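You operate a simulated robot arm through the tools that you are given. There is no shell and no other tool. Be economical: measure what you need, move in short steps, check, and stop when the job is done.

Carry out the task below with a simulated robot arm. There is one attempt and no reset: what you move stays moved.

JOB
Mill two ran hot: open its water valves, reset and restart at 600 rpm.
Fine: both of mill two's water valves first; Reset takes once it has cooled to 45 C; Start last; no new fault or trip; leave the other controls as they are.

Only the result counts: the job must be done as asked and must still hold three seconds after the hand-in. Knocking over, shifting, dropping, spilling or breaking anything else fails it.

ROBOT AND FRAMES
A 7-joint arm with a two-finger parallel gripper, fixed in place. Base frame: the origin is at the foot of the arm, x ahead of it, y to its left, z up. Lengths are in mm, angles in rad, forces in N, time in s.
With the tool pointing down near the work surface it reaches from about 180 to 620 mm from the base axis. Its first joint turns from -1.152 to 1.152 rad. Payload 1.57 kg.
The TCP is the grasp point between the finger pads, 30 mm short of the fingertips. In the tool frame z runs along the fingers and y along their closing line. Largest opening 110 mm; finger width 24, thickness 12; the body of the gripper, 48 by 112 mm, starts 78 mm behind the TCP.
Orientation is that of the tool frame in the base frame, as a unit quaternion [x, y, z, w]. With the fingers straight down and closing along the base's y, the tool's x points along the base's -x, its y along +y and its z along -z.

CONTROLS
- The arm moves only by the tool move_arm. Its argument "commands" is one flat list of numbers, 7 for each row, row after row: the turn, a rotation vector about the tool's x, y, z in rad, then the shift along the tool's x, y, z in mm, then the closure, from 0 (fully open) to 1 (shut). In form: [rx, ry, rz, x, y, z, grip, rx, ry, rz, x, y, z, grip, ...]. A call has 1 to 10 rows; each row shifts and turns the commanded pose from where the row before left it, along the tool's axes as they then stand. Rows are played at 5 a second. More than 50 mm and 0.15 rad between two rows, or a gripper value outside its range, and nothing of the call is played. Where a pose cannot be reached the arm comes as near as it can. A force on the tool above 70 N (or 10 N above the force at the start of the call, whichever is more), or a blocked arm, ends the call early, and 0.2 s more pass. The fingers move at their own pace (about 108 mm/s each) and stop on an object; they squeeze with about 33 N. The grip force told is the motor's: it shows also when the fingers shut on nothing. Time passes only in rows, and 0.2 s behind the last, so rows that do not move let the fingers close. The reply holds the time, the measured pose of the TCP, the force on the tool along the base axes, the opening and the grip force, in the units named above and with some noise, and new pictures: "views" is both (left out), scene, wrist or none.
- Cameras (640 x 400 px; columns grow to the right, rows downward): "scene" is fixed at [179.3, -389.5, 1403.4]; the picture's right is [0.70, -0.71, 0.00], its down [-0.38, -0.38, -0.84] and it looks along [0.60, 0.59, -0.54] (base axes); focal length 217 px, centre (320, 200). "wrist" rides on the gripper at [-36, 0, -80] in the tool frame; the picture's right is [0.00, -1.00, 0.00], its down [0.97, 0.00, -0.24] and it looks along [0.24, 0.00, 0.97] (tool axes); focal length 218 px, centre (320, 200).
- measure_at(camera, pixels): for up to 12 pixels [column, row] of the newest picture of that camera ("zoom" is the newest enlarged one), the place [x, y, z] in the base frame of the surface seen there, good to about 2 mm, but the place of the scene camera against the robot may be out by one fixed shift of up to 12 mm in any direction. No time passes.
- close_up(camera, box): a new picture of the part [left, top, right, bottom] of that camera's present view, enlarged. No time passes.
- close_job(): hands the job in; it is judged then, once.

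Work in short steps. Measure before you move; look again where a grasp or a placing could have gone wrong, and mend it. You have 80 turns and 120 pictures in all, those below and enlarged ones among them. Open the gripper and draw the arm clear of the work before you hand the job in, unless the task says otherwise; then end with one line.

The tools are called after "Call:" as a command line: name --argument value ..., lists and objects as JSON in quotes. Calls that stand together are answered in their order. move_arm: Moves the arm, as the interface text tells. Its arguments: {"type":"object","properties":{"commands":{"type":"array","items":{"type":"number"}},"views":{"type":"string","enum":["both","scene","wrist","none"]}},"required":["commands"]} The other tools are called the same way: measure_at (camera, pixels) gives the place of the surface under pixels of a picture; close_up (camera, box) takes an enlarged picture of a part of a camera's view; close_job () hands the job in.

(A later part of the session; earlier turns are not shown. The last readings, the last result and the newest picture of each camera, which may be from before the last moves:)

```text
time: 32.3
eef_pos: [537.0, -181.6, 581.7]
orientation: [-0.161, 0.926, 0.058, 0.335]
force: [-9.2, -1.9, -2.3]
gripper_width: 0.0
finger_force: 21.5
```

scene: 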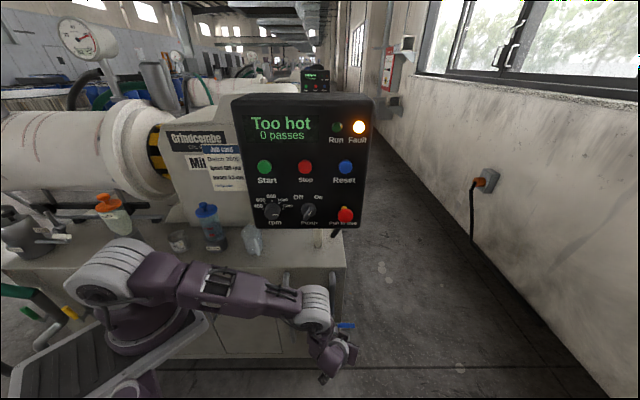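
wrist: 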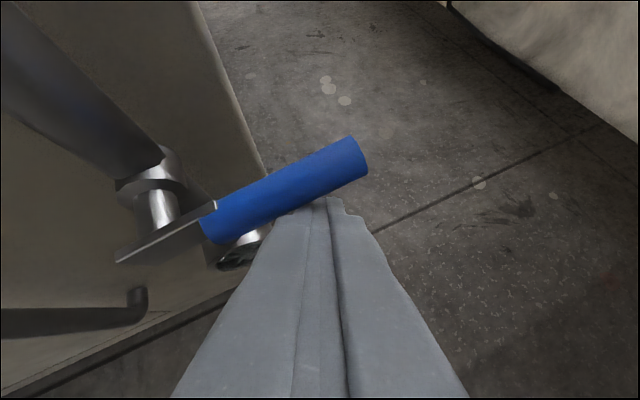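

The handle rises. I follow its arc up and left.

Call:
move_arm --commands '[0, 0, 0, -6.4, 0, -7.7, 1, 0, 0, 0, -5.1, 1.8, -7.4, 1, 0, 0, 0, -4.8, 3.6, -8.4, 1, 0, 0, 0, -3.5, 4.5, -7.5, 1, 0, 0, 0, -2.3, 5.4, -6.6, 1, 0, 0, 0, -1.2, 6.3, -6.1, 1, 0, 0, 0, 0, 7.2, -5.3, 1, 0, 0, 0, 1.3, 7.2, -3.7, 1]' --views "both"

```text
time: 34.1
eef_pos: [511.2, -153.4, 637.8]
orientation: [-0.161, 0.925, 0.058, 0.338]
force: [-5.1, -10.8, 5.2]
gripper_width: 0.0
finger_force: 21.7
```

scene: 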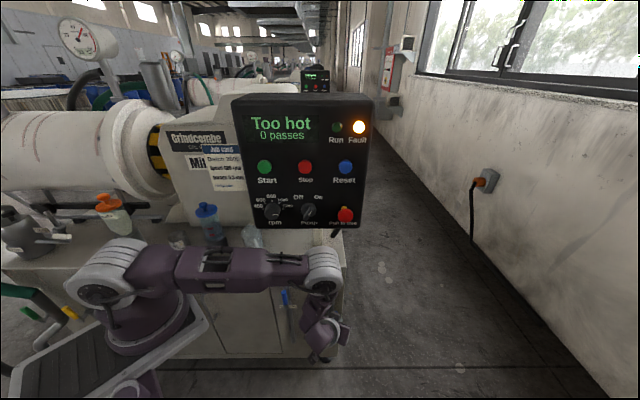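
wrist: 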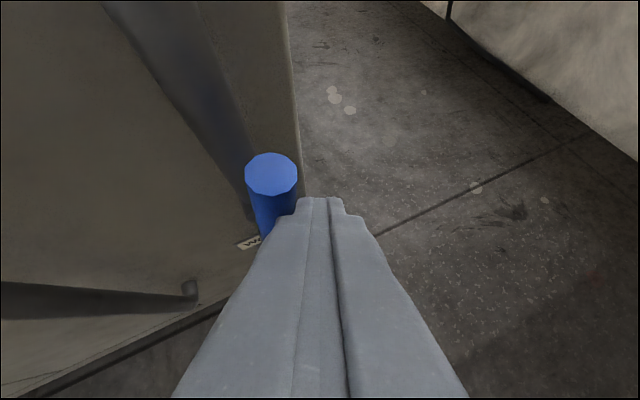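

Handle is nearly up, at (271,190). I measure its tilt.

Call:
measure_at --camera "wrist" --pixels '[[271, 172], [250, 172], [296, 172], [268, 200], [265, 220]]'

Call:
close_up --camera "scene" --box '[40, 10, 120, 60]'

```text
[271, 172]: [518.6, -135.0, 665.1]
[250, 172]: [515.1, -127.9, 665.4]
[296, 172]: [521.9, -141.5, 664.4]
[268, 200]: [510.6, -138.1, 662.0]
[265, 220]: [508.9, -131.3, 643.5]
```

```text
8.00 times, centred on (80, 35) of scene
```

zoom: 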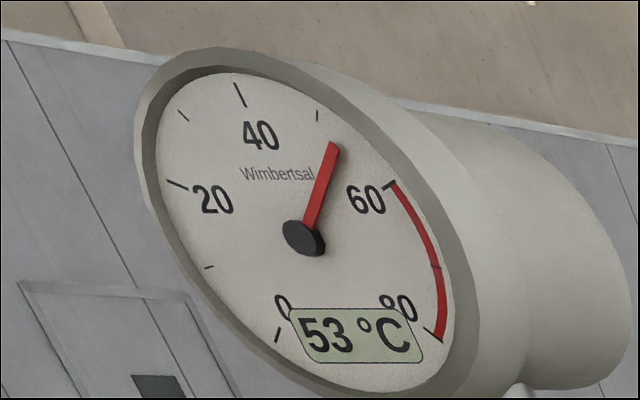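

Cooling has begun (53 °C). The handle top is still ~10 mm right of its hub, so I nudge it 11 mm further left.

Call:
move_arm --commands '[0, 0, 0, 1.3, 3.6, -1.1, 1, 0, 0, 0, 1.3, 3.6, -1.1, 1, 0, 0, 0, 1.0, 2.7, -0.8, 1]' --views "wrist"

Call:
measure_at --camera "wrist" --pixels '[[268, 172], [248, 172], [290, 172], [265, 215]]'

```text
time: 34.9
eef_pos: [503.2, -147.1, 638.1]
orientation: [-0.16, 0.925, 0.055, 0.339]
force: [15.9, -25.2, -5.6]
gripper_width: 0.0
finger_force: 21.3
```

wrist: 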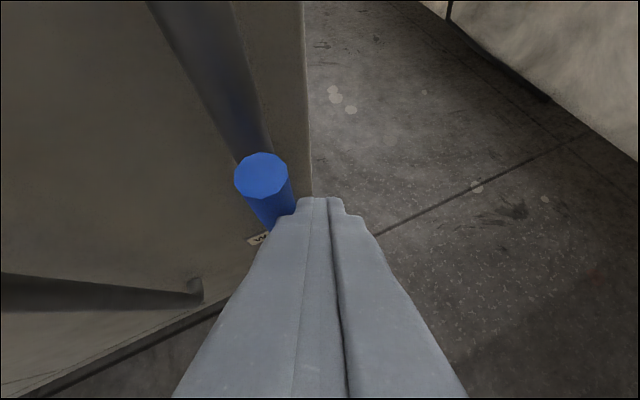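

```text
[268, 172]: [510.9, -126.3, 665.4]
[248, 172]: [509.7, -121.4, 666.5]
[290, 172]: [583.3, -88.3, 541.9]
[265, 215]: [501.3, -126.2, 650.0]
```

Both levers are hard on their open stops. I back off and rise in front of the panel, moving left.

Call:
move_arm --commands '[0, 0, 0, -3.9, -10.9, 3.3, 1, 0, 0, 0, 30.6, 0, -25.7, 1, 0, 0, 0, 10, 0, -8.6, 1, 0, 0, 0, -25, 10.9, -37.8, 1, 0, 0, 0, -25, 10.9, -37.8, 1, 0, 0, 0, -25, 10.9, -37.8, 1, 0, 0, 0, -25, 10.9, -37.8, 1, 0, 0, 0, -25, 10.9, -37.8, 1, 0, 0, 0, -25, 10.9, -37.8, 1, 0, 0, 0, -25, 10.9, -37.8, 1]' --views "both"

Call:
close_up --camera "scene" --box '[270, 270, 350, 340]'

```text
time: 37.1
eef_pos: [439.4, -121.9, 943.1]
orientation: [-0.161, 0.926, 0.058, 0.335]
force: [0.3, -0.2, 0.3]
gripper_width: 0.2
finger_force: 20.9
out of reach, approached as far as the arm can: row 9, 10
```

scene: 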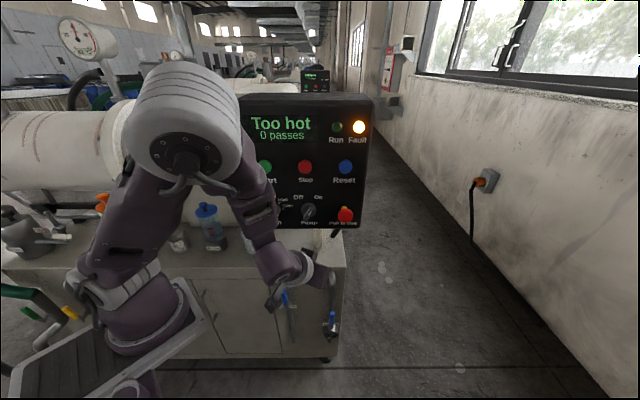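
wrist: 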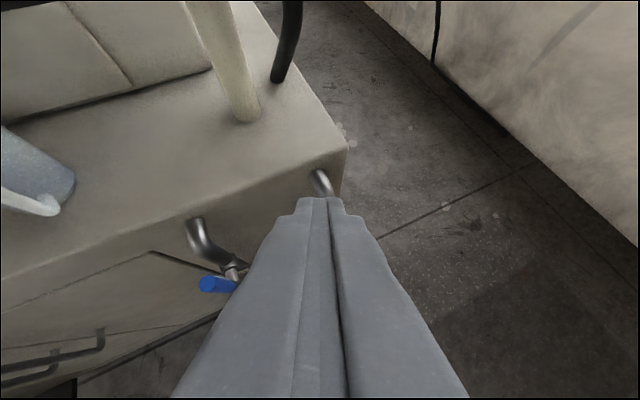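

```text
5.71 times, centred on (310, 305) of scene
```

zoom: 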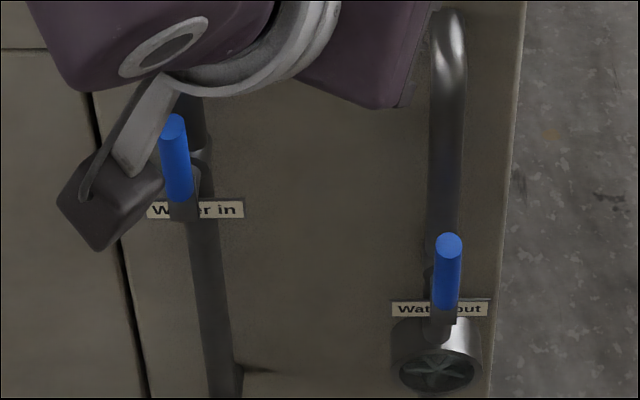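

Both valves stand open. Next is the rpm knob: I turn back to yaw 45°, pitch 45°, and rise in front of the knob to measure it with the wrist camera.

Call:
move_arm --commands '[-0.0935, 0, -0.1113, 0, 0, 0, 1, -0.0935, 0, -0.1113, 0, 0, 0, 1, -0.0935, 0, -0.1113, 0, 0, 0, 1, 0, -0.087, 0, 0, 0, 0, 1, 0, 0, 0, -25, 22, -30, 1, 0, 0, 0, -25, 22, -30, 1, 0, 0, 0, -25, 22, -30, 1, 0, 0, 0, -25, 22, -30, 1]' --views "both"

```text
time: 38.9
eef_pos: [369.4, -70.0, 1097.4]
orientation: [-0.35, 0.855, 0.145, 0.354]
force: [0.4, 0.1, -0.1]
gripper_width: 0.3
finger_force: 21.7
```

scene: 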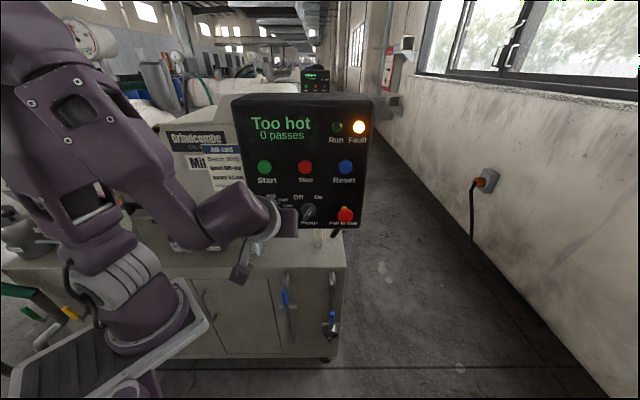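
wrist: 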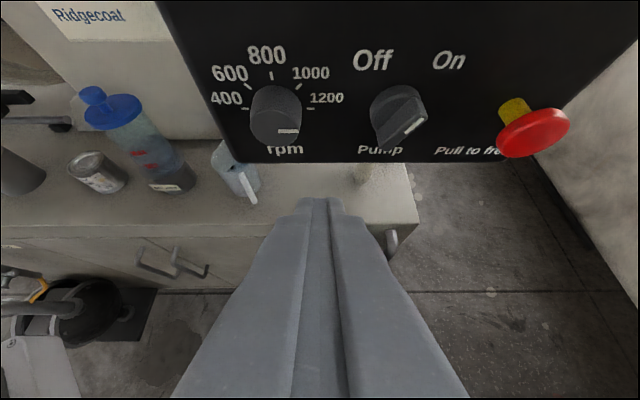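

The knob is visible at (276,115). I enlarge and measure it and its marks.

Call:
close_up --camera "wrist" --box '[200, 30, 360, 165]'

Call:
measure_at --camera "wrist" --pixels '[[276, 130], [253, 120], [299, 118], [276, 90], [276, 105], [276, 141], [246, 108], [310, 107], [272, 76], [286, 155], [251, 88], [300, 130]]'

```text
2.96 times, centred on (280, 98) of wrist
```

zoom: 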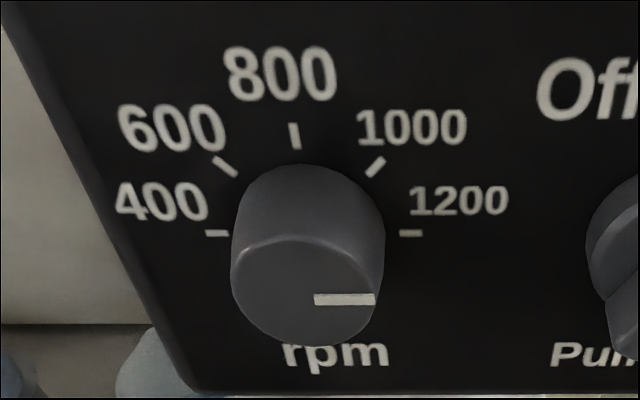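

```text
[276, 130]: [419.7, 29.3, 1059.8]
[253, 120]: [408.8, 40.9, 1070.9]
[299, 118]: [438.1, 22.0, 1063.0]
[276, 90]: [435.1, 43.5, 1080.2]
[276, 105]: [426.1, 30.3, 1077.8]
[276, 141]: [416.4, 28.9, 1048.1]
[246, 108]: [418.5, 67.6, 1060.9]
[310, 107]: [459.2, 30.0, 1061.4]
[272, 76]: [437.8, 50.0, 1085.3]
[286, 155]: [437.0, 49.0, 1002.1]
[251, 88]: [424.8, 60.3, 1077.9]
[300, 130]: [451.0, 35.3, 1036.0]
```

Knob centre is at t≈276, z≈1061, face d≈317, panel d≈345. I roll the tool 45° clockwise about the panel normal, open the fingers to ~60 mm and hover in front.

Call:
move_arm --commands '[-0.0926, 0, 0.0926, 0, 0, 0, 0.45, -0.0926, 0, 0.0926, 0, 0, 0, 0.45, -0.0926, 0, 0.0926, 0, 0, 0, 0.45, -0.0926, 0, 0.0926, 0, 0, 0, 0.45, -0.0926, 0, 0.0926, 0, 0, 0, 0.45, -0.0922, 0, 0.0922, 0, 0, 0, 0.45, 0, 0, 0, -2.7, -0.7, 27.7, 0.45]' --views "both"

```text
time: 40.5
eef_pos: [377.0, -44.7, 1084.1]
orientation: [-0.188, 0.846, 0.462, 0.191]
force: [0.1, -0.7, -0.8]
gripper_width: 60.6
finger_force: 0.1
```

scene: 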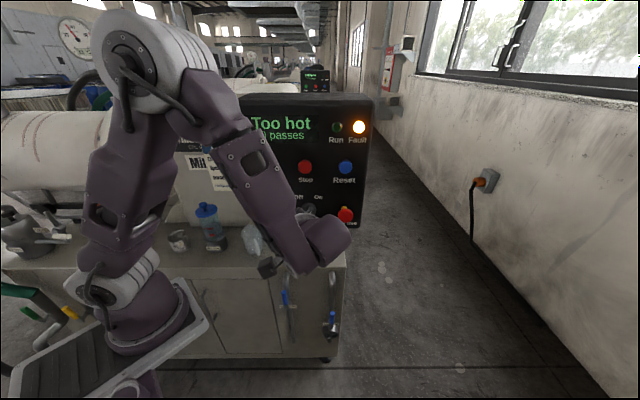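
wrist: 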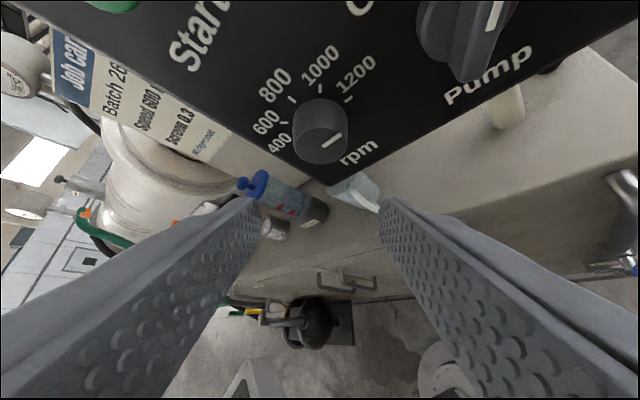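

The approach view is clear; the knob sits at (320,135) between the fingers. I re-measure it from here before closing in.

Call:
measure_at --camera "wrist" --pixels '[[318, 150], [298, 145], [344, 142], [320, 135], [318, 161], [344, 100], [286, 122], [318, 88], [290, 97], [300, 118], [430, 30], [475, 70]]'

Call:
close_up --camera "wrist" --box '[250, 60, 400, 180]'

```text
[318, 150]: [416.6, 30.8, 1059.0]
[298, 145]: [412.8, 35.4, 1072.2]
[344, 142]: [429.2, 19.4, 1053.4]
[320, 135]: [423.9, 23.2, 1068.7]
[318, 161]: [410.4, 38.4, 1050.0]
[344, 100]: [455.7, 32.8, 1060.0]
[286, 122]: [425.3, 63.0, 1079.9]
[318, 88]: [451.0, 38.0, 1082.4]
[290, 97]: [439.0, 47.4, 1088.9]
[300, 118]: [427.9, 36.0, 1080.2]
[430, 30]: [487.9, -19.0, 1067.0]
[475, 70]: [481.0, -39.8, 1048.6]
```

```text
3.33 times, centred on (325, 120) of wrist
```

zoom: 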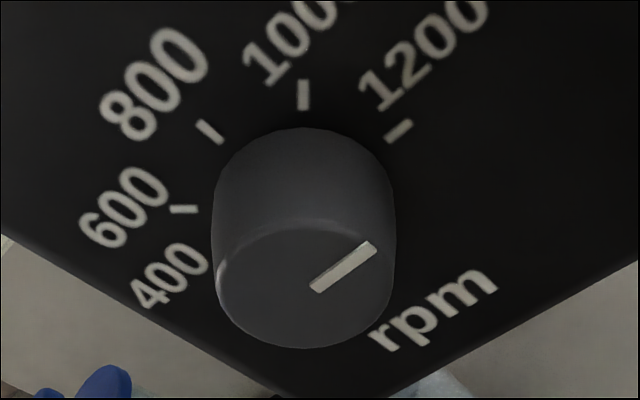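

I approach along to the grip depth (d≈308) with the fingers still open, then look.

Call:
move_arm --commands '[0, 0, 0, -13, 0, 21.4, 0.45, 0, 0, 0, -13, 0, 21.4, 0.45, 0, 0, 0, -13, 0, 21.4, 0.45]' --views "wrist"

```text
time: 41.3
eef_pos: [420.3, 16.5, 1071.9]
orientation: [-0.189, 0.845, 0.461, 0.193]
force: [-0.6, 0.6, -0.3]
gripper_width: 60.2
finger_force: 0.2
```

wrist: 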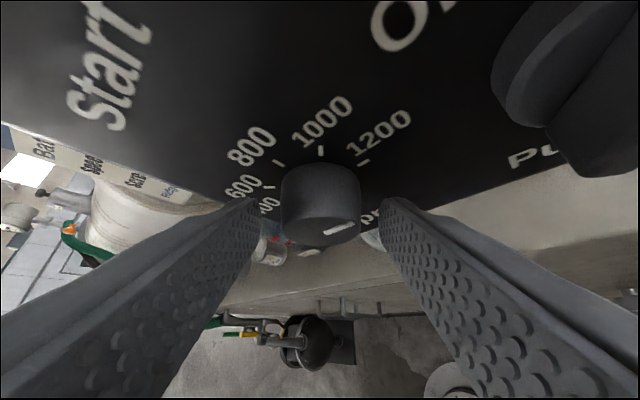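

The knob is between the fingertips. I close on it.

Call:
move_arm --commands '[0, 0, 0, 0, 0, 0, 0.8, 0, 0, 0, 0, 0, 0, 0.9, 0, 0, 0, 0, 0, 0, 0.9]' --views "wrist"

```text
time: 42.1
eef_pos: [420.7, 15.0, 1070.6]
orientation: [-0.188, 0.846, 0.461, 0.192]
force: [8.8, 2.3, -7.8]
gripper_width: 40.0
finger_force: 44.9
```

wrist: 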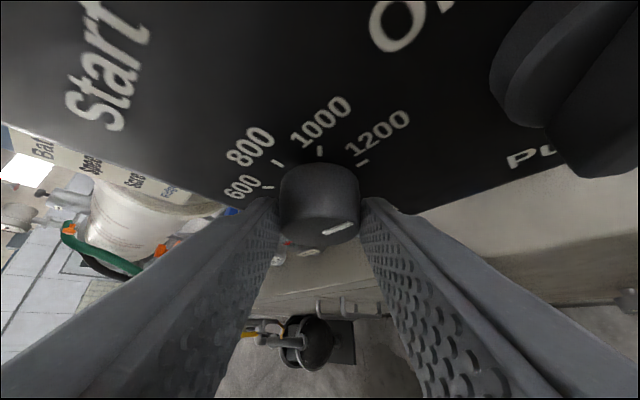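

Gripped (40 mm). I turn the first stroke: 45° counter-clockwise about the knob axis.

Call:
move_arm --commands '[0.0926, 0, -0.0926, -0.1, 1.96, -0.1, 0.9, 0.0926, 0, -0.0926, -0.1, 1.96, -0.1, 0.9, 0.0926, 0, -0.0926, -0.1, 1.96, -0.1, 0.9, 0.0926, 0, -0.0926, -0.1, 1.96, -0.1, 0.9, 0.0926, 0, -0.0926, -0.1, 1.96, -0.1, 0.9, 0.0926, 0, -0.0926, -0.1, 1.96, -0.1, 0.9]' --views "wrist"

Call:
close_up --camera "wrist" --box '[240, 120, 400, 260]'

```text
time: 43.5
eef_pos: [428.0, 17.1, 1096.6]
orientation: [-0.349, 0.856, 0.17, 0.341]
force: [-39.0, -3.4, 31.2]
gripper_width: 59.9
finger_force: 27.3
out of reach, approached as far as the arm can: row 5, 6
stopped in row 6: the force on the tool passed its limit (the readings are from after the stop); the commanded pose is now the measured one
```

wrist: 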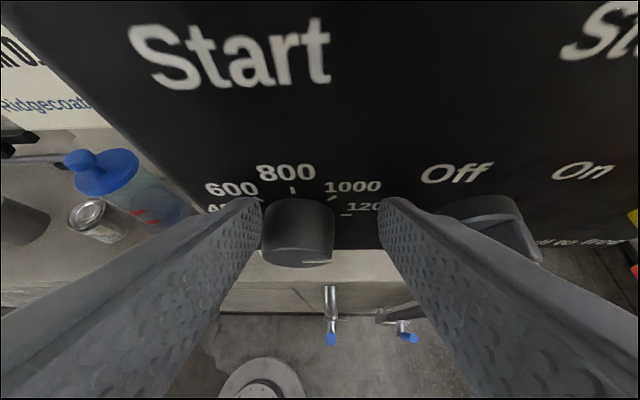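

```text
2.86 times, centred on (320, 190) of wrist
```

zoom: 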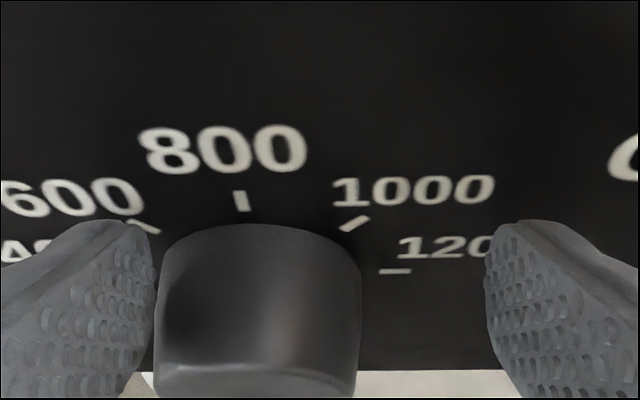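

The last part of the stroke was out of reach and the fingers slipped off upward; the pointer is still at 1200. I retreat straight back with fingers open and look.

Call:
move_arm --commands '[0, 0, 0, 10, 0, -10, 0.45, 0, 0, 0, 20, 0, -20, 0.45, 0, 0, 0, 20, 0, -20, 0.45]' --views "both"

Call:
close_up --camera "scene" --box '[230, 90, 380, 240]'

Call:
close_up --camera "wrist" --box '[200, 40, 440, 200]'

```text
time: 44.3
eef_pos: [386.2, -38.1, 1099.7]
orientation: [-0.349, 0.856, 0.167, 0.341]
force: [0.4, -0.2, 0.7]
gripper_width: 60.5
finger_force: 0.1
out of reach, approached as far as the arm can: row 1, 2
```

scene: 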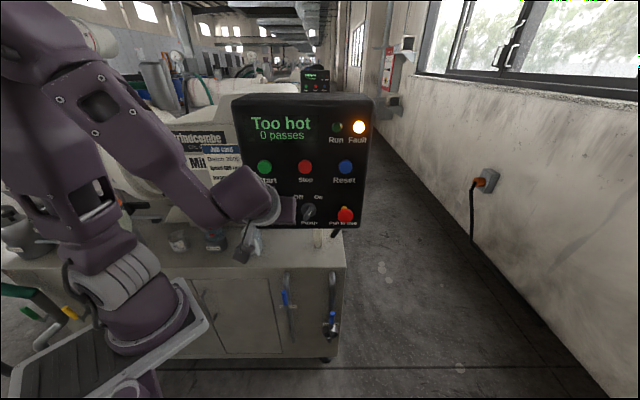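
wrist: 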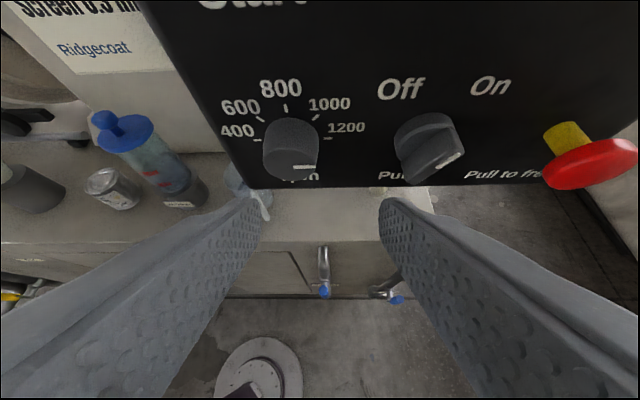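

```text
2.67 times, centred on (305, 165) of scene
```

zoom: 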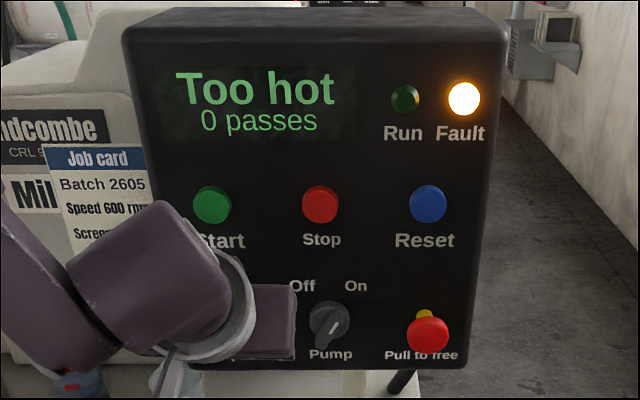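

```text
2.50 times, centred on (320, 120) of wrist
```

zoom: 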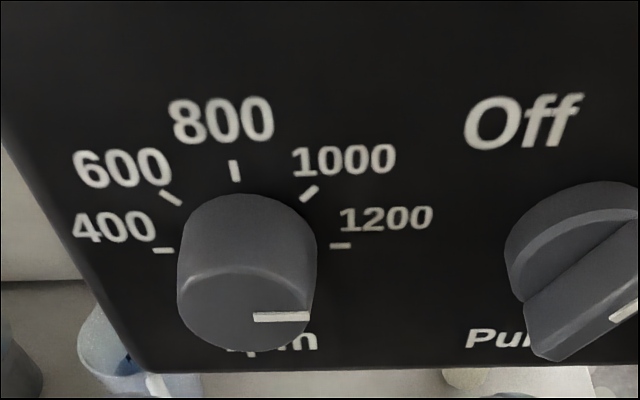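

The knob is unchanged and all is intact. I roll the tool to 70° clockwise lean this time, where there is reach to spare, for a stroke from 70° to 25°.

Call:
move_arm --commands '[-0.0933, 0, 0.0933, 0, 0, 0, 0.5, -0.0933, 0, 0.0933, 0, 0, 0, 0.5, -0.0933, 0, 0.0933, 0, 0, 0, 0.5, -0.0933, 0, 0.0933, 0, 0, 0, 0.5, -0.0933, 0, 0.0933, 0, 0, 0, 0.5, -0.0933, 0, 0.0933, 0, 0, 0, 0.5, -0.0933, 0, 0.0933, 0, 0, 0, 0.5, -0.0933, 0, 0.0933, 0, 0, 0, 0.5, -0.0933, 0, 0.0933, 0, 0, 0, 0.5]' --views "both"

```text
time: 46.3
eef_pos: [386.4, -38.8, 1100.8]
orientation: [-0.084, 0.782, 0.613, 0.078]
force: [0.7, 0.7, 0.0]
gripper_width: 55.0
finger_force: 0.1
```

scene: 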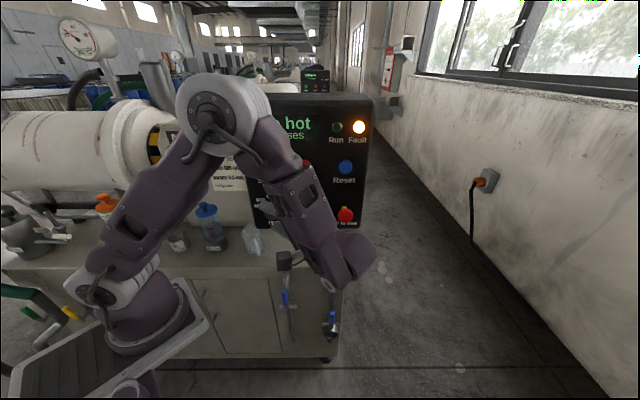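
wrist: 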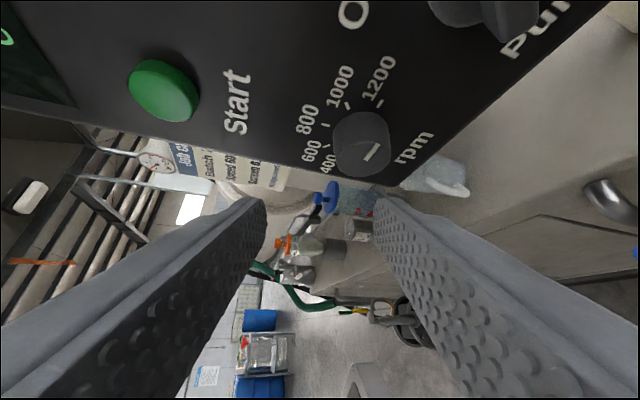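

Well reachable. I align (y −29 mm) and advance to grip depth, then close.

Call:
move_arm --commands '[0, 0, 0, 0, -29, 0, 0.45, 0, 0, 0, -10.4, 0, 20.5, 0.45, 0, 0, 0, -10.4, 0, 20.5, 0.45, 0, 0, 0, -10.4, 0, 20.5, 0.45, 0, 0, 0, 0, 0, 0, 0.8, 0, 0, 0, 0, 0, 0, 0.9, 0, 0, 0, 0, 0, 0, 0.9]' --views "wrist"

```text
time: 47.9
eef_pos: [424.8, 15.3, 1065.5]
orientation: [-0.085, 0.784, 0.611, 0.078]
force: [2.6, -5.0, -26.1]
gripper_width: 40.5
finger_force: 45.2
```

wrist: 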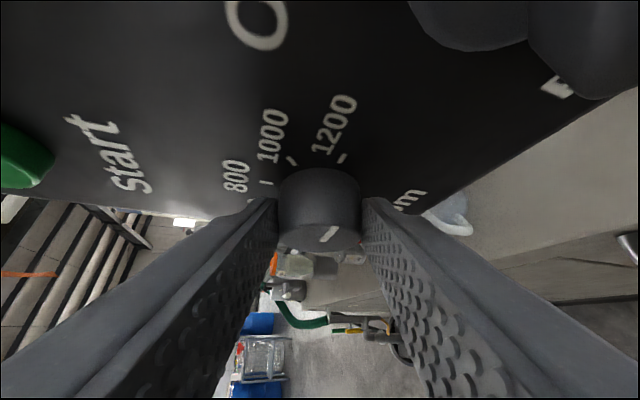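

Gripped; the −26 N says the tool is ~2 mm high, so I correct that while turning a first 22° and look.

Call:
move_arm --commands '[0, 0, 0, 0, -2, 0, 0.9, 0.0926, 0, -0.0926, -0.1, 1.96, -0.1, 0.9, 0.0926, 0, -0.0926, -0.1, 1.96, -0.1, 0.9, 0.0926, 0, -0.0926, -0.1, 1.96, -0.1, 0.9]' --views "wrist"

Call:
close_up --camera "wrist" --box '[220, 100, 420, 270]'

```text
time: 48.9
eef_pos: [424.4, 17.6, 1070.6]
orientation: [-0.182, 0.84, 0.482, 0.172]
force: [6.8, -0.2, -5.2]
gripper_width: 40.8
finger_force: 45.1
```

wrist: 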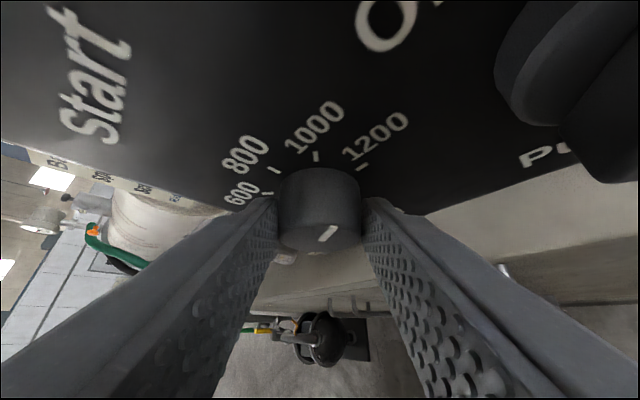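

```text
2.35 times, centred on (320, 185) of wrist
```

zoom: 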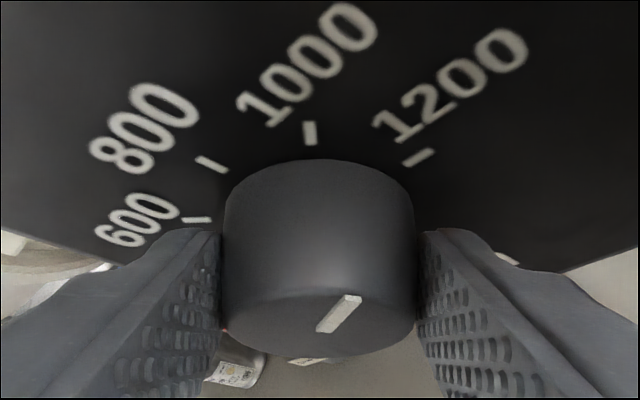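

The pointer moves with the fingers. I continue another 22°.

Call:
move_arm --commands '[0.0926, 0, -0.0926, -0.1, 1.96, -0.1, 0.9, 0.0926, 0, -0.0926, -0.1, 1.96, -0.1, 0.9, 0.0926, 0, -0.0926, -0.1, 1.96, -0.1, 0.9]' --views "wrist"

Call:
close_up --camera "wrist" --box '[220, 100, 420, 270]'

```text
time: 49.7
eef_pos: [419.7, 21.8, 1074.2]
orientation: [-0.271, 0.865, 0.332, 0.261]
force: [9.6, 9.0, -4.3]
gripper_width: 40.3
finger_force: 45.2
```

wrist: 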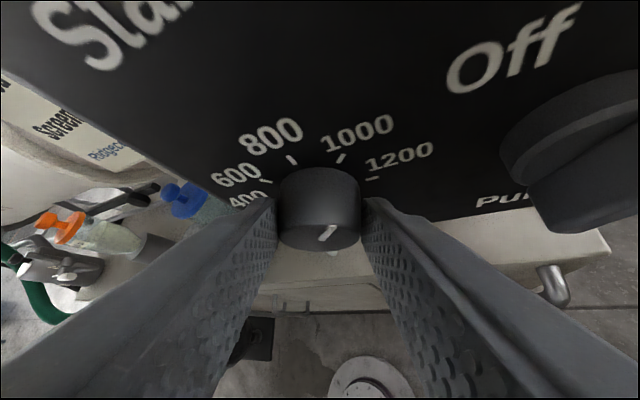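

```text
2.35 times, centred on (320, 185) of wrist
```

zoom: 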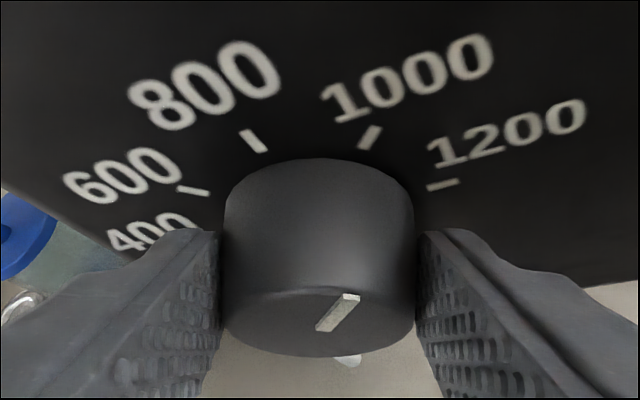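

Pointer is at about 1000 now. I open, roll back 45° about the knob axis, and grip again.

Call:
move_arm --commands '[0, 0, 0, 0, 0, 0, 0.45, 0, 0, 0, 0, 0, 0, 0.45, -0.0926, 0, 0.0926, -0.1, -1.96, -0.1, 0.45, -0.0926, 0, 0.0926, -0.1, -1.96, -0.1, 0.45, -0.0926, 0, 0.0926, -0.1, -1.96, -0.1, 0.45, -0.0926, 0, 0.0926, -0.1, -1.96, -0.1, 0.45, -0.0926, 0, 0.0926, -0.1, -1.96, -0.1, 0.45, -0.0926, 0, 0.0926, -0.1, -1.96, -0.1, 0.45, 0, 0, 0, 0, 0, 0, 0.9, 0, 0, 0, 0, 0, 0, 0.9]' --views "wrist"

```text
time: 51.9
eef_pos: [426.0, 14.5, 1065.6]
orientation: [-0.085, 0.782, 0.612, 0.078]
force: [1.8, -0.2, -7.1]
gripper_width: 40.3
finger_force: 45.6
```

wrist: 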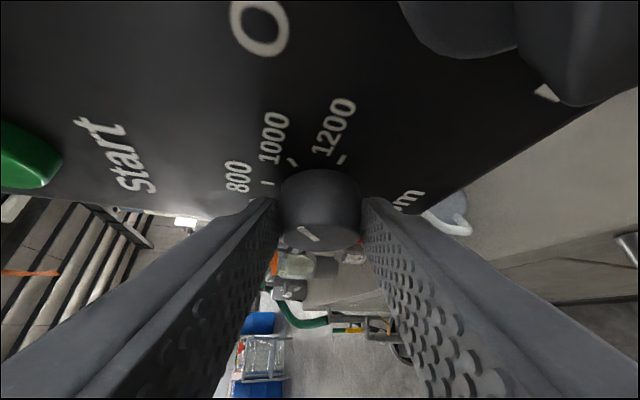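

The pointer stayed where it was set. Second 45° stroke, then release.

Call:
move_arm --commands '[0.0926, 0, -0.0926, -0.1, 1.96, -0.1, 0.9, 0.0926, 0, -0.0926, -0.1, 1.96, -0.1, 0.9, 0.0926, 0, -0.0926, -0.1, 1.96, -0.1, 0.9, 0.0926, 0, -0.0926, -0.1, 1.96, -0.1, 0.9, 0.0926, 0, -0.0926, -0.1, 1.96, -0.1, 0.9, 0.0926, 0, -0.0926, -0.1, 1.96, -0.1, 0.9, 0, 0, 0, 0, 0, 0, 0.9, 0, 0, 0, 0, 0, 0, 0.45, 0, 0, 0, 0, 0, 0, 0.45]' --views "wrist"

Call:
close_up --camera "wrist" --box '[220, 100, 420, 270]'

```text
time: 53.9
eef_pos: [423.3, 19.2, 1077.3]
orientation: [-0.27, 0.865, 0.332, 0.261]
force: [0.5, -0.1, 0.4]
gripper_width: 60.4
finger_force: 0.0
```

wrist: 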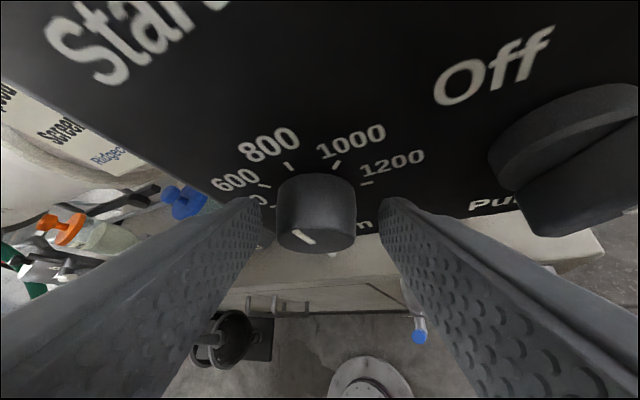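

```text
2.35 times, centred on (320, 185) of wrist
```

zoom: 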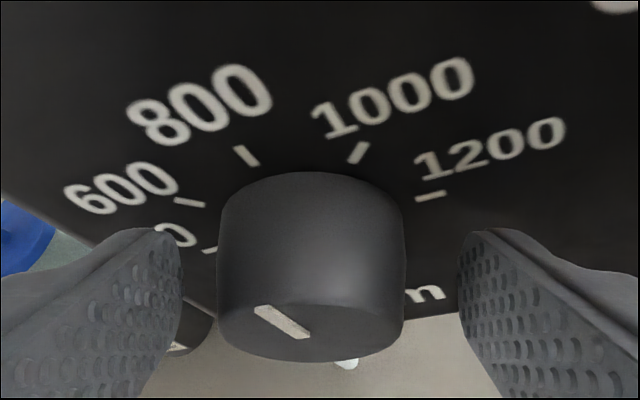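

The pointer has passed 800. I back off 60 mm for a clean reading of where it stands.

Call:
move_arm --commands '[0, 0, 0, 21.2, 0, -21.2, 0.45, 0, 0, 0, 21.2, 0, -21.2, 0.45]' --views "wrist"

Call:
close_up --camera "wrist" --box '[220, 60, 380, 180]'

Call:
close_up --camera "scene" --box '[250, 180, 330, 235]'

```text
time: 54.5
eef_pos: [378.5, -25.3, 1077.4]
orientation: [-0.269, 0.866, 0.332, 0.261]
force: [0.0, -0.6, 0.0]
gripper_width: 60.8
finger_force: 0.0
```

wrist: 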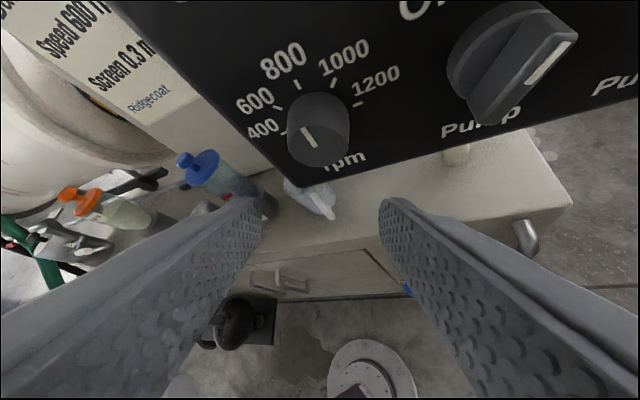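

```text
3.33 times, centred on (300, 120) of wrist
```

zoom: 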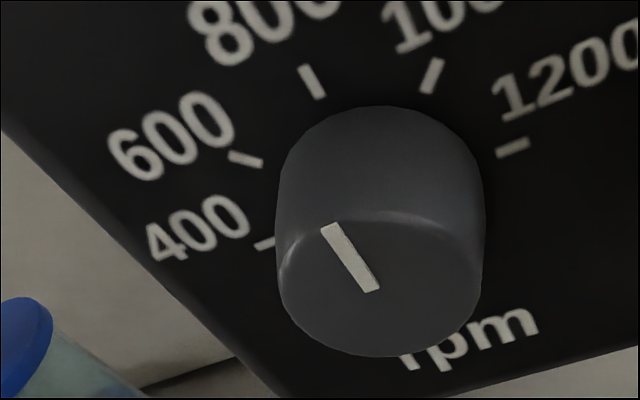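

```text
7.27 times, centred on (290, 208) of scene
```

zoom: 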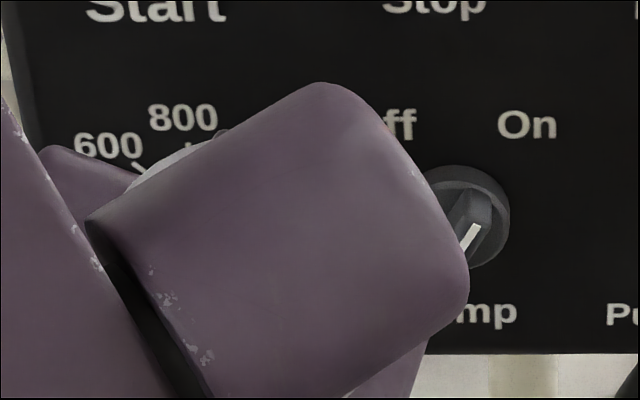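

Pointer is about 8° past 800, so ~37° remain to 600. I roll back 37°, re-align and advance with the fingers open.

Call:
move_arm --commands '[-0.0926, 0, 0.0926, 0, 0, 0, 0.45, -0.0926, 0, 0.0926, 0, 0, 0, 0.45, -0.0926, 0, 0.0926, 0, 0, 0, 0.45, -0.0926, 0, 0.0926, 0, 0, 0, 0.45, -0.0926, 0, 0.0926, 0, 0, 0, 0.45, 0, 0, 0, 0, -11.3, 0, 0.45, 0, 0, 0, -14.4, 0, 14.5, 0.45, 0, 0, 0, -14.4, 0, 14.5, 0.45, 0, 0, 0, -14.4, 0, 14.4, 0.45]' --views "wrist"

```text
time: 56.5
eef_pos: [426.0, 15.4, 1065.5]
orientation: [-0.117, 0.805, 0.571, 0.111]
force: [-0.6, -1.1, 0.0]
gripper_width: 60.3
finger_force: 0.0
```

wrist: 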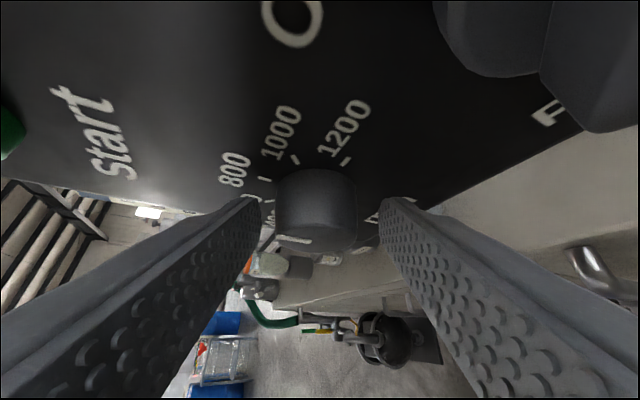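

Aligned. I close, turn 37°, and release.

Call:
move_arm --commands '[0, 0, 0, 0, 0, 0, 0.9, 0, 0, 0, 0, 0, 0, 0.9, 0.0912, 0, -0.0912, -0.1, 1.93, -0.1, 0.9, 0.0912, 0, -0.0912, -0.1, 1.93, -0.1, 0.9, 0.0912, 0, -0.0912, -0.1, 1.93, -0.1, 0.9, 0.0912, 0, -0.0912, -0.1, 1.93, -0.1, 0.9, 0.0912, 0, -0.0912, -0.1, 1.93, -0.1, 0.9, 0, 0, 0, 0, 0, 0, 0.9, 0, 0, 0, 0, 0, 0, 0.45, 0, 0, 0, 0, 0, 0, 0.45]' --views "none"

Call:
move_arm --commands '[0, 0, 0, 21.2, 0, -21.2, 0.45, 0, 0, 0, 21.2, 0, -21.2, 0.45, 0, 0, 0, 10, 0, -10, 0.45]' --views "both"

Call:
close_up --camera "wrist" --box '[220, 50, 380, 170]'

Call:
close_up --camera "scene" --box '[40, 10, 120, 60]'

```text
time: 58.7
eef_pos: [423.4, 19.6, 1073.1]
orientation: [-0.267, 0.865, 0.336, 0.26]
force: [0.1, -0.3, -0.8]
gripper_width: 60.4
finger_force: 0.1
```

```text
time: 59.5
eef_pos: [370.1, -31.2, 1075.1]
orientation: [-0.268, 0.865, 0.336, 0.259]
force: [0.2, 0.3, -0.1]
gripper_width: 60.6
finger_force: 0.1
```

scene: 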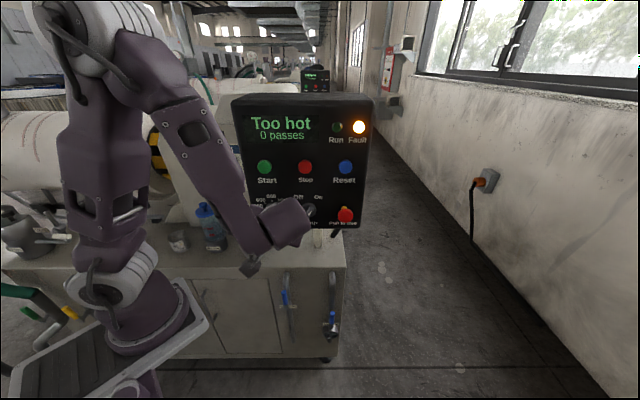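
wrist: 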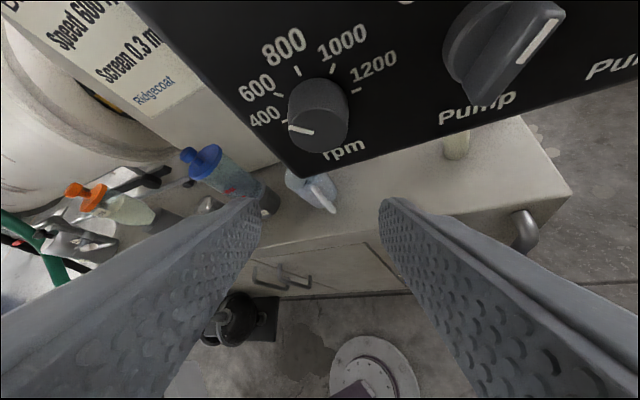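

```text
3.33 times, centred on (300, 110) of wrist
```

zoom: 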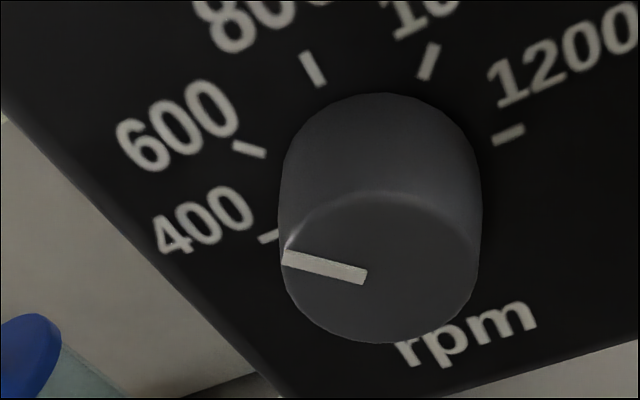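

```text
8.00 times, centred on (80, 35) of scene
```

zoom: 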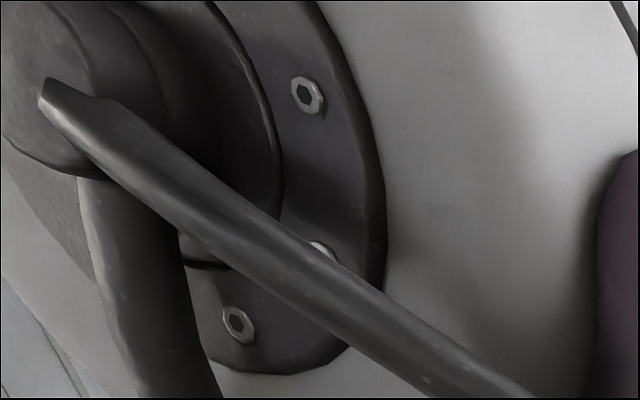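

Pointer is near 600, perhaps a few degrees past. I zoom in more to compare its slope with the 600 dash.

Call:
close_up --camera "wrist" --box '[270, 80, 350, 130]'

Call:
close_up --camera "wrist" --box '[270, 110, 350, 160]'

```text
8.00 times, centred on (310, 105) of wrist
```

zoom: 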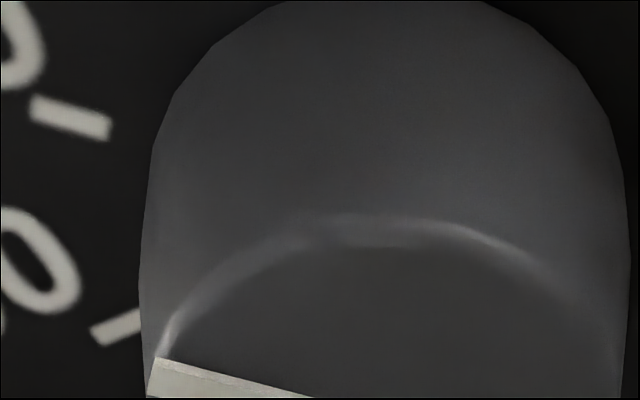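

```text
8.00 times, centred on (310, 135) of wrist
```

zoom: 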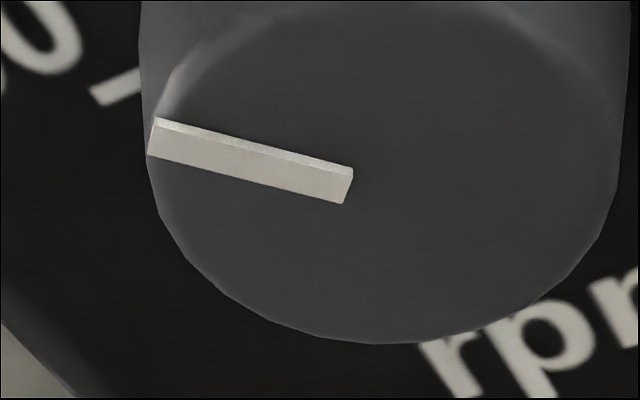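

The pointer's edges (≈14°) are parallel to the 600 dash (≈15.5°), 600 set within ~2°. Now I close the fingers, un-roll, and move up and right to hover in front of Reset.

Call:
move_arm --commands '[0.0796, 0, -0.0796, 0, 0, 0, 1, 0.0796, 0, -0.0796, 0, 0, 0, 1, 0.0796, 0, -0.0796, 0, 0, 0, 1, 0.0796, 0, -0.0796, 0, 0, 0, 1, 0, 0, 0, -18.4, -35, -18.4, 1, 0, 0, 0, -18.4, -35, -18.4, 1, 0, 0, 0, -18.4, -35, -18.4, 1, 0, 0, 0, -18.4, -35, -18.4, 1, 0, 0, 0, -18.4, -35, -18.4, 1]' --views "both"

Call:
close_up --camera "scene" --box '[40, 10, 120, 60]'

```text
time: 61.5
eef_pos: [512.5, -176.9, 1220.5]
orientation: [-0.356, 0.855, 0.151, 0.347]
force: [0.5, -0.8, -0.5]
gripper_width: 0.0
finger_force: 21.2
out of reach, approached as far as the arm can: row 3, 4
```

scene: 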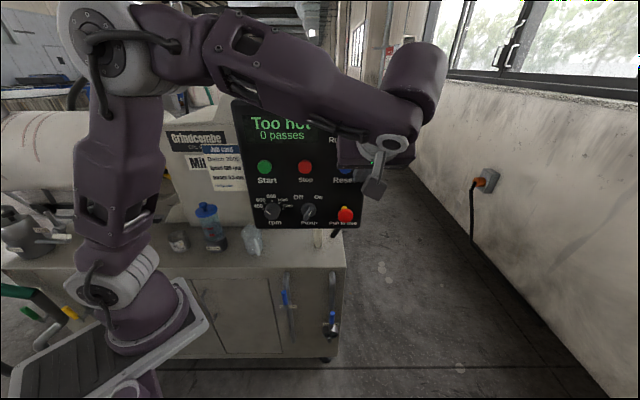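
wrist: 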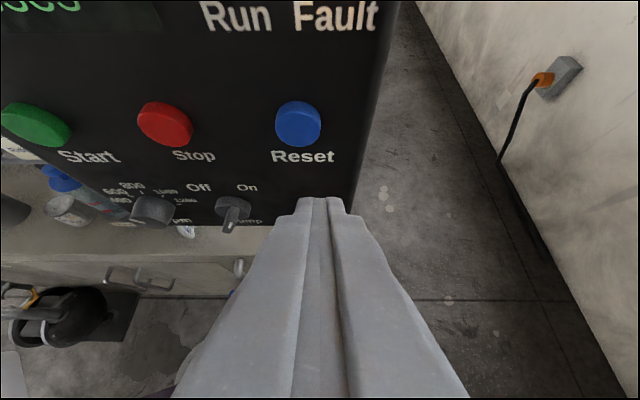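

```text
8.00 times, centred on (80, 35) of scene
```

zoom: 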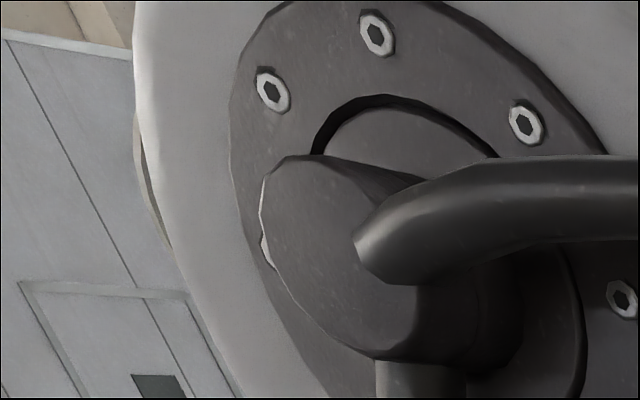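

Reset is visible at (298,124). I measure the buttons; the gauge is hidden by the shoulder for now.

Call:
measure_at --camera "wrist" --pixels '[[298, 120], [298, 105], [298, 138], [280, 124], [318, 120], [165, 118], [38, 122], [345, 160], [240, 120], [302, 156]]'

```text
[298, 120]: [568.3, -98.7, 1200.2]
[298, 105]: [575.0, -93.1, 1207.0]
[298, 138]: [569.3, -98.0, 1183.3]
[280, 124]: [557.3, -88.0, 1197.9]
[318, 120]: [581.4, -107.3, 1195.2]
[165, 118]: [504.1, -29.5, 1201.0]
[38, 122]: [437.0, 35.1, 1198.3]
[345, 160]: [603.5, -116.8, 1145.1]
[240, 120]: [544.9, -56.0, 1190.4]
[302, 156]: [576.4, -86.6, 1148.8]
```

Reset's face is at d≈332, t≈472, z≈1195. I move to 17 mm in front of it and check the gauge from there.

Call:
move_arm --commands '[0, 0, 0, -12.7, 8, 21.2, 1, 0, 0, 0, -12.7, 8, 21.2, 1]' --views "both"

Call:
close_up --camera "scene" --box '[40, 10, 120, 60]'

```text
time: 62.1
eef_pos: [535.3, -131.7, 1206.1]
orientation: [-0.356, 0.854, 0.15, 0.348]
force: [0.2, 0.4, 0.3]
gripper_width: 0.0
finger_force: 20.9
```

scene: 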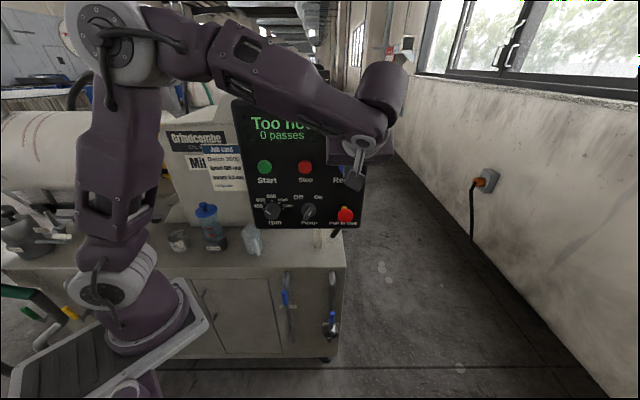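
wrist: 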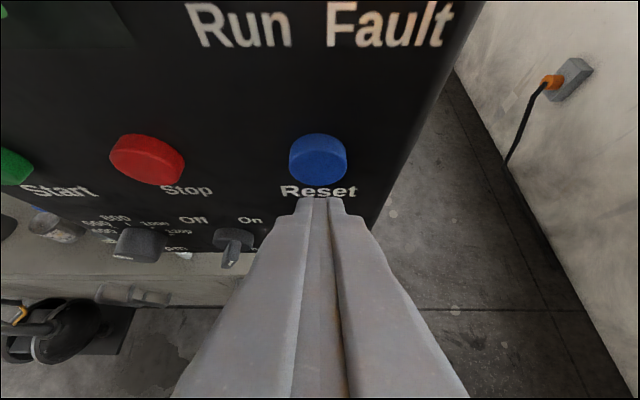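

```text
8.00 times, centred on (80, 35) of scene
```

zoom: 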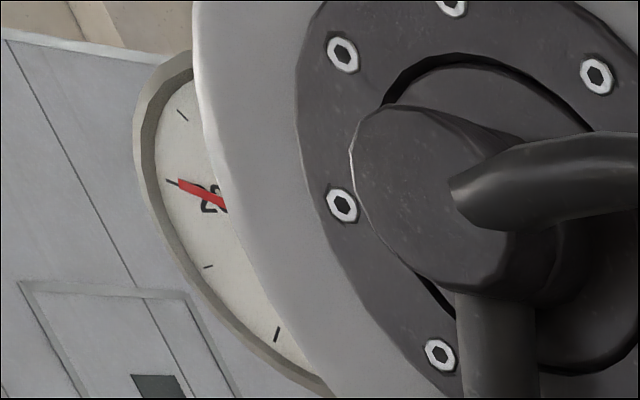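

The needle stands at ~20 °C, well below 45. I press Reset: advance 25 mm along the panel normal, hold, and withdraw.

Call:
move_arm --commands '[0, 0, 0, -7, 0, 7, 1, 0, 0, 0, -4.2, 0, 4.2, 1, 0, 0, 0, -2.8, 0, 2.8, 1, 0, 0, 0, -2.1, 0, 2.1, 1, 0, 0, 0, -2.1, 0, 2.1, 1]' --views "both"

```text
time: 63.3
eef_pos: [552.5, -114.3, 1207.5]
orientation: [-0.355, 0.855, 0.149, 0.347]
force: [-7.4, -8.2, -4.4]
gripper_width: 0.0
finger_force: 21.7
```

scene: 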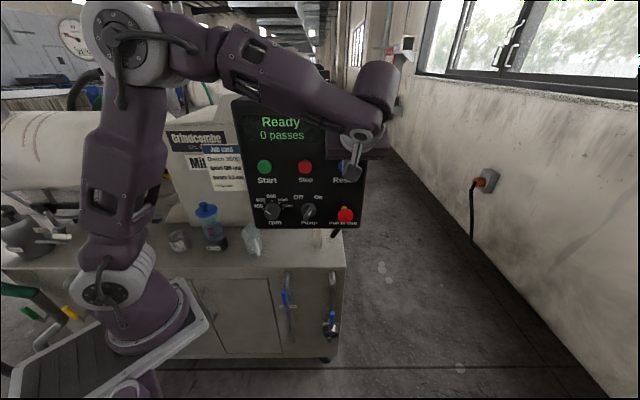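
wrist: 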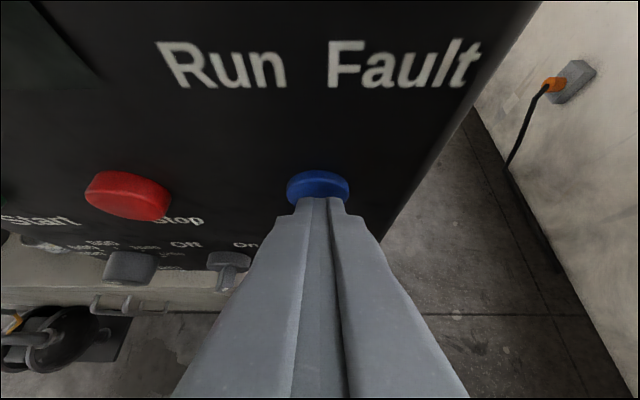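

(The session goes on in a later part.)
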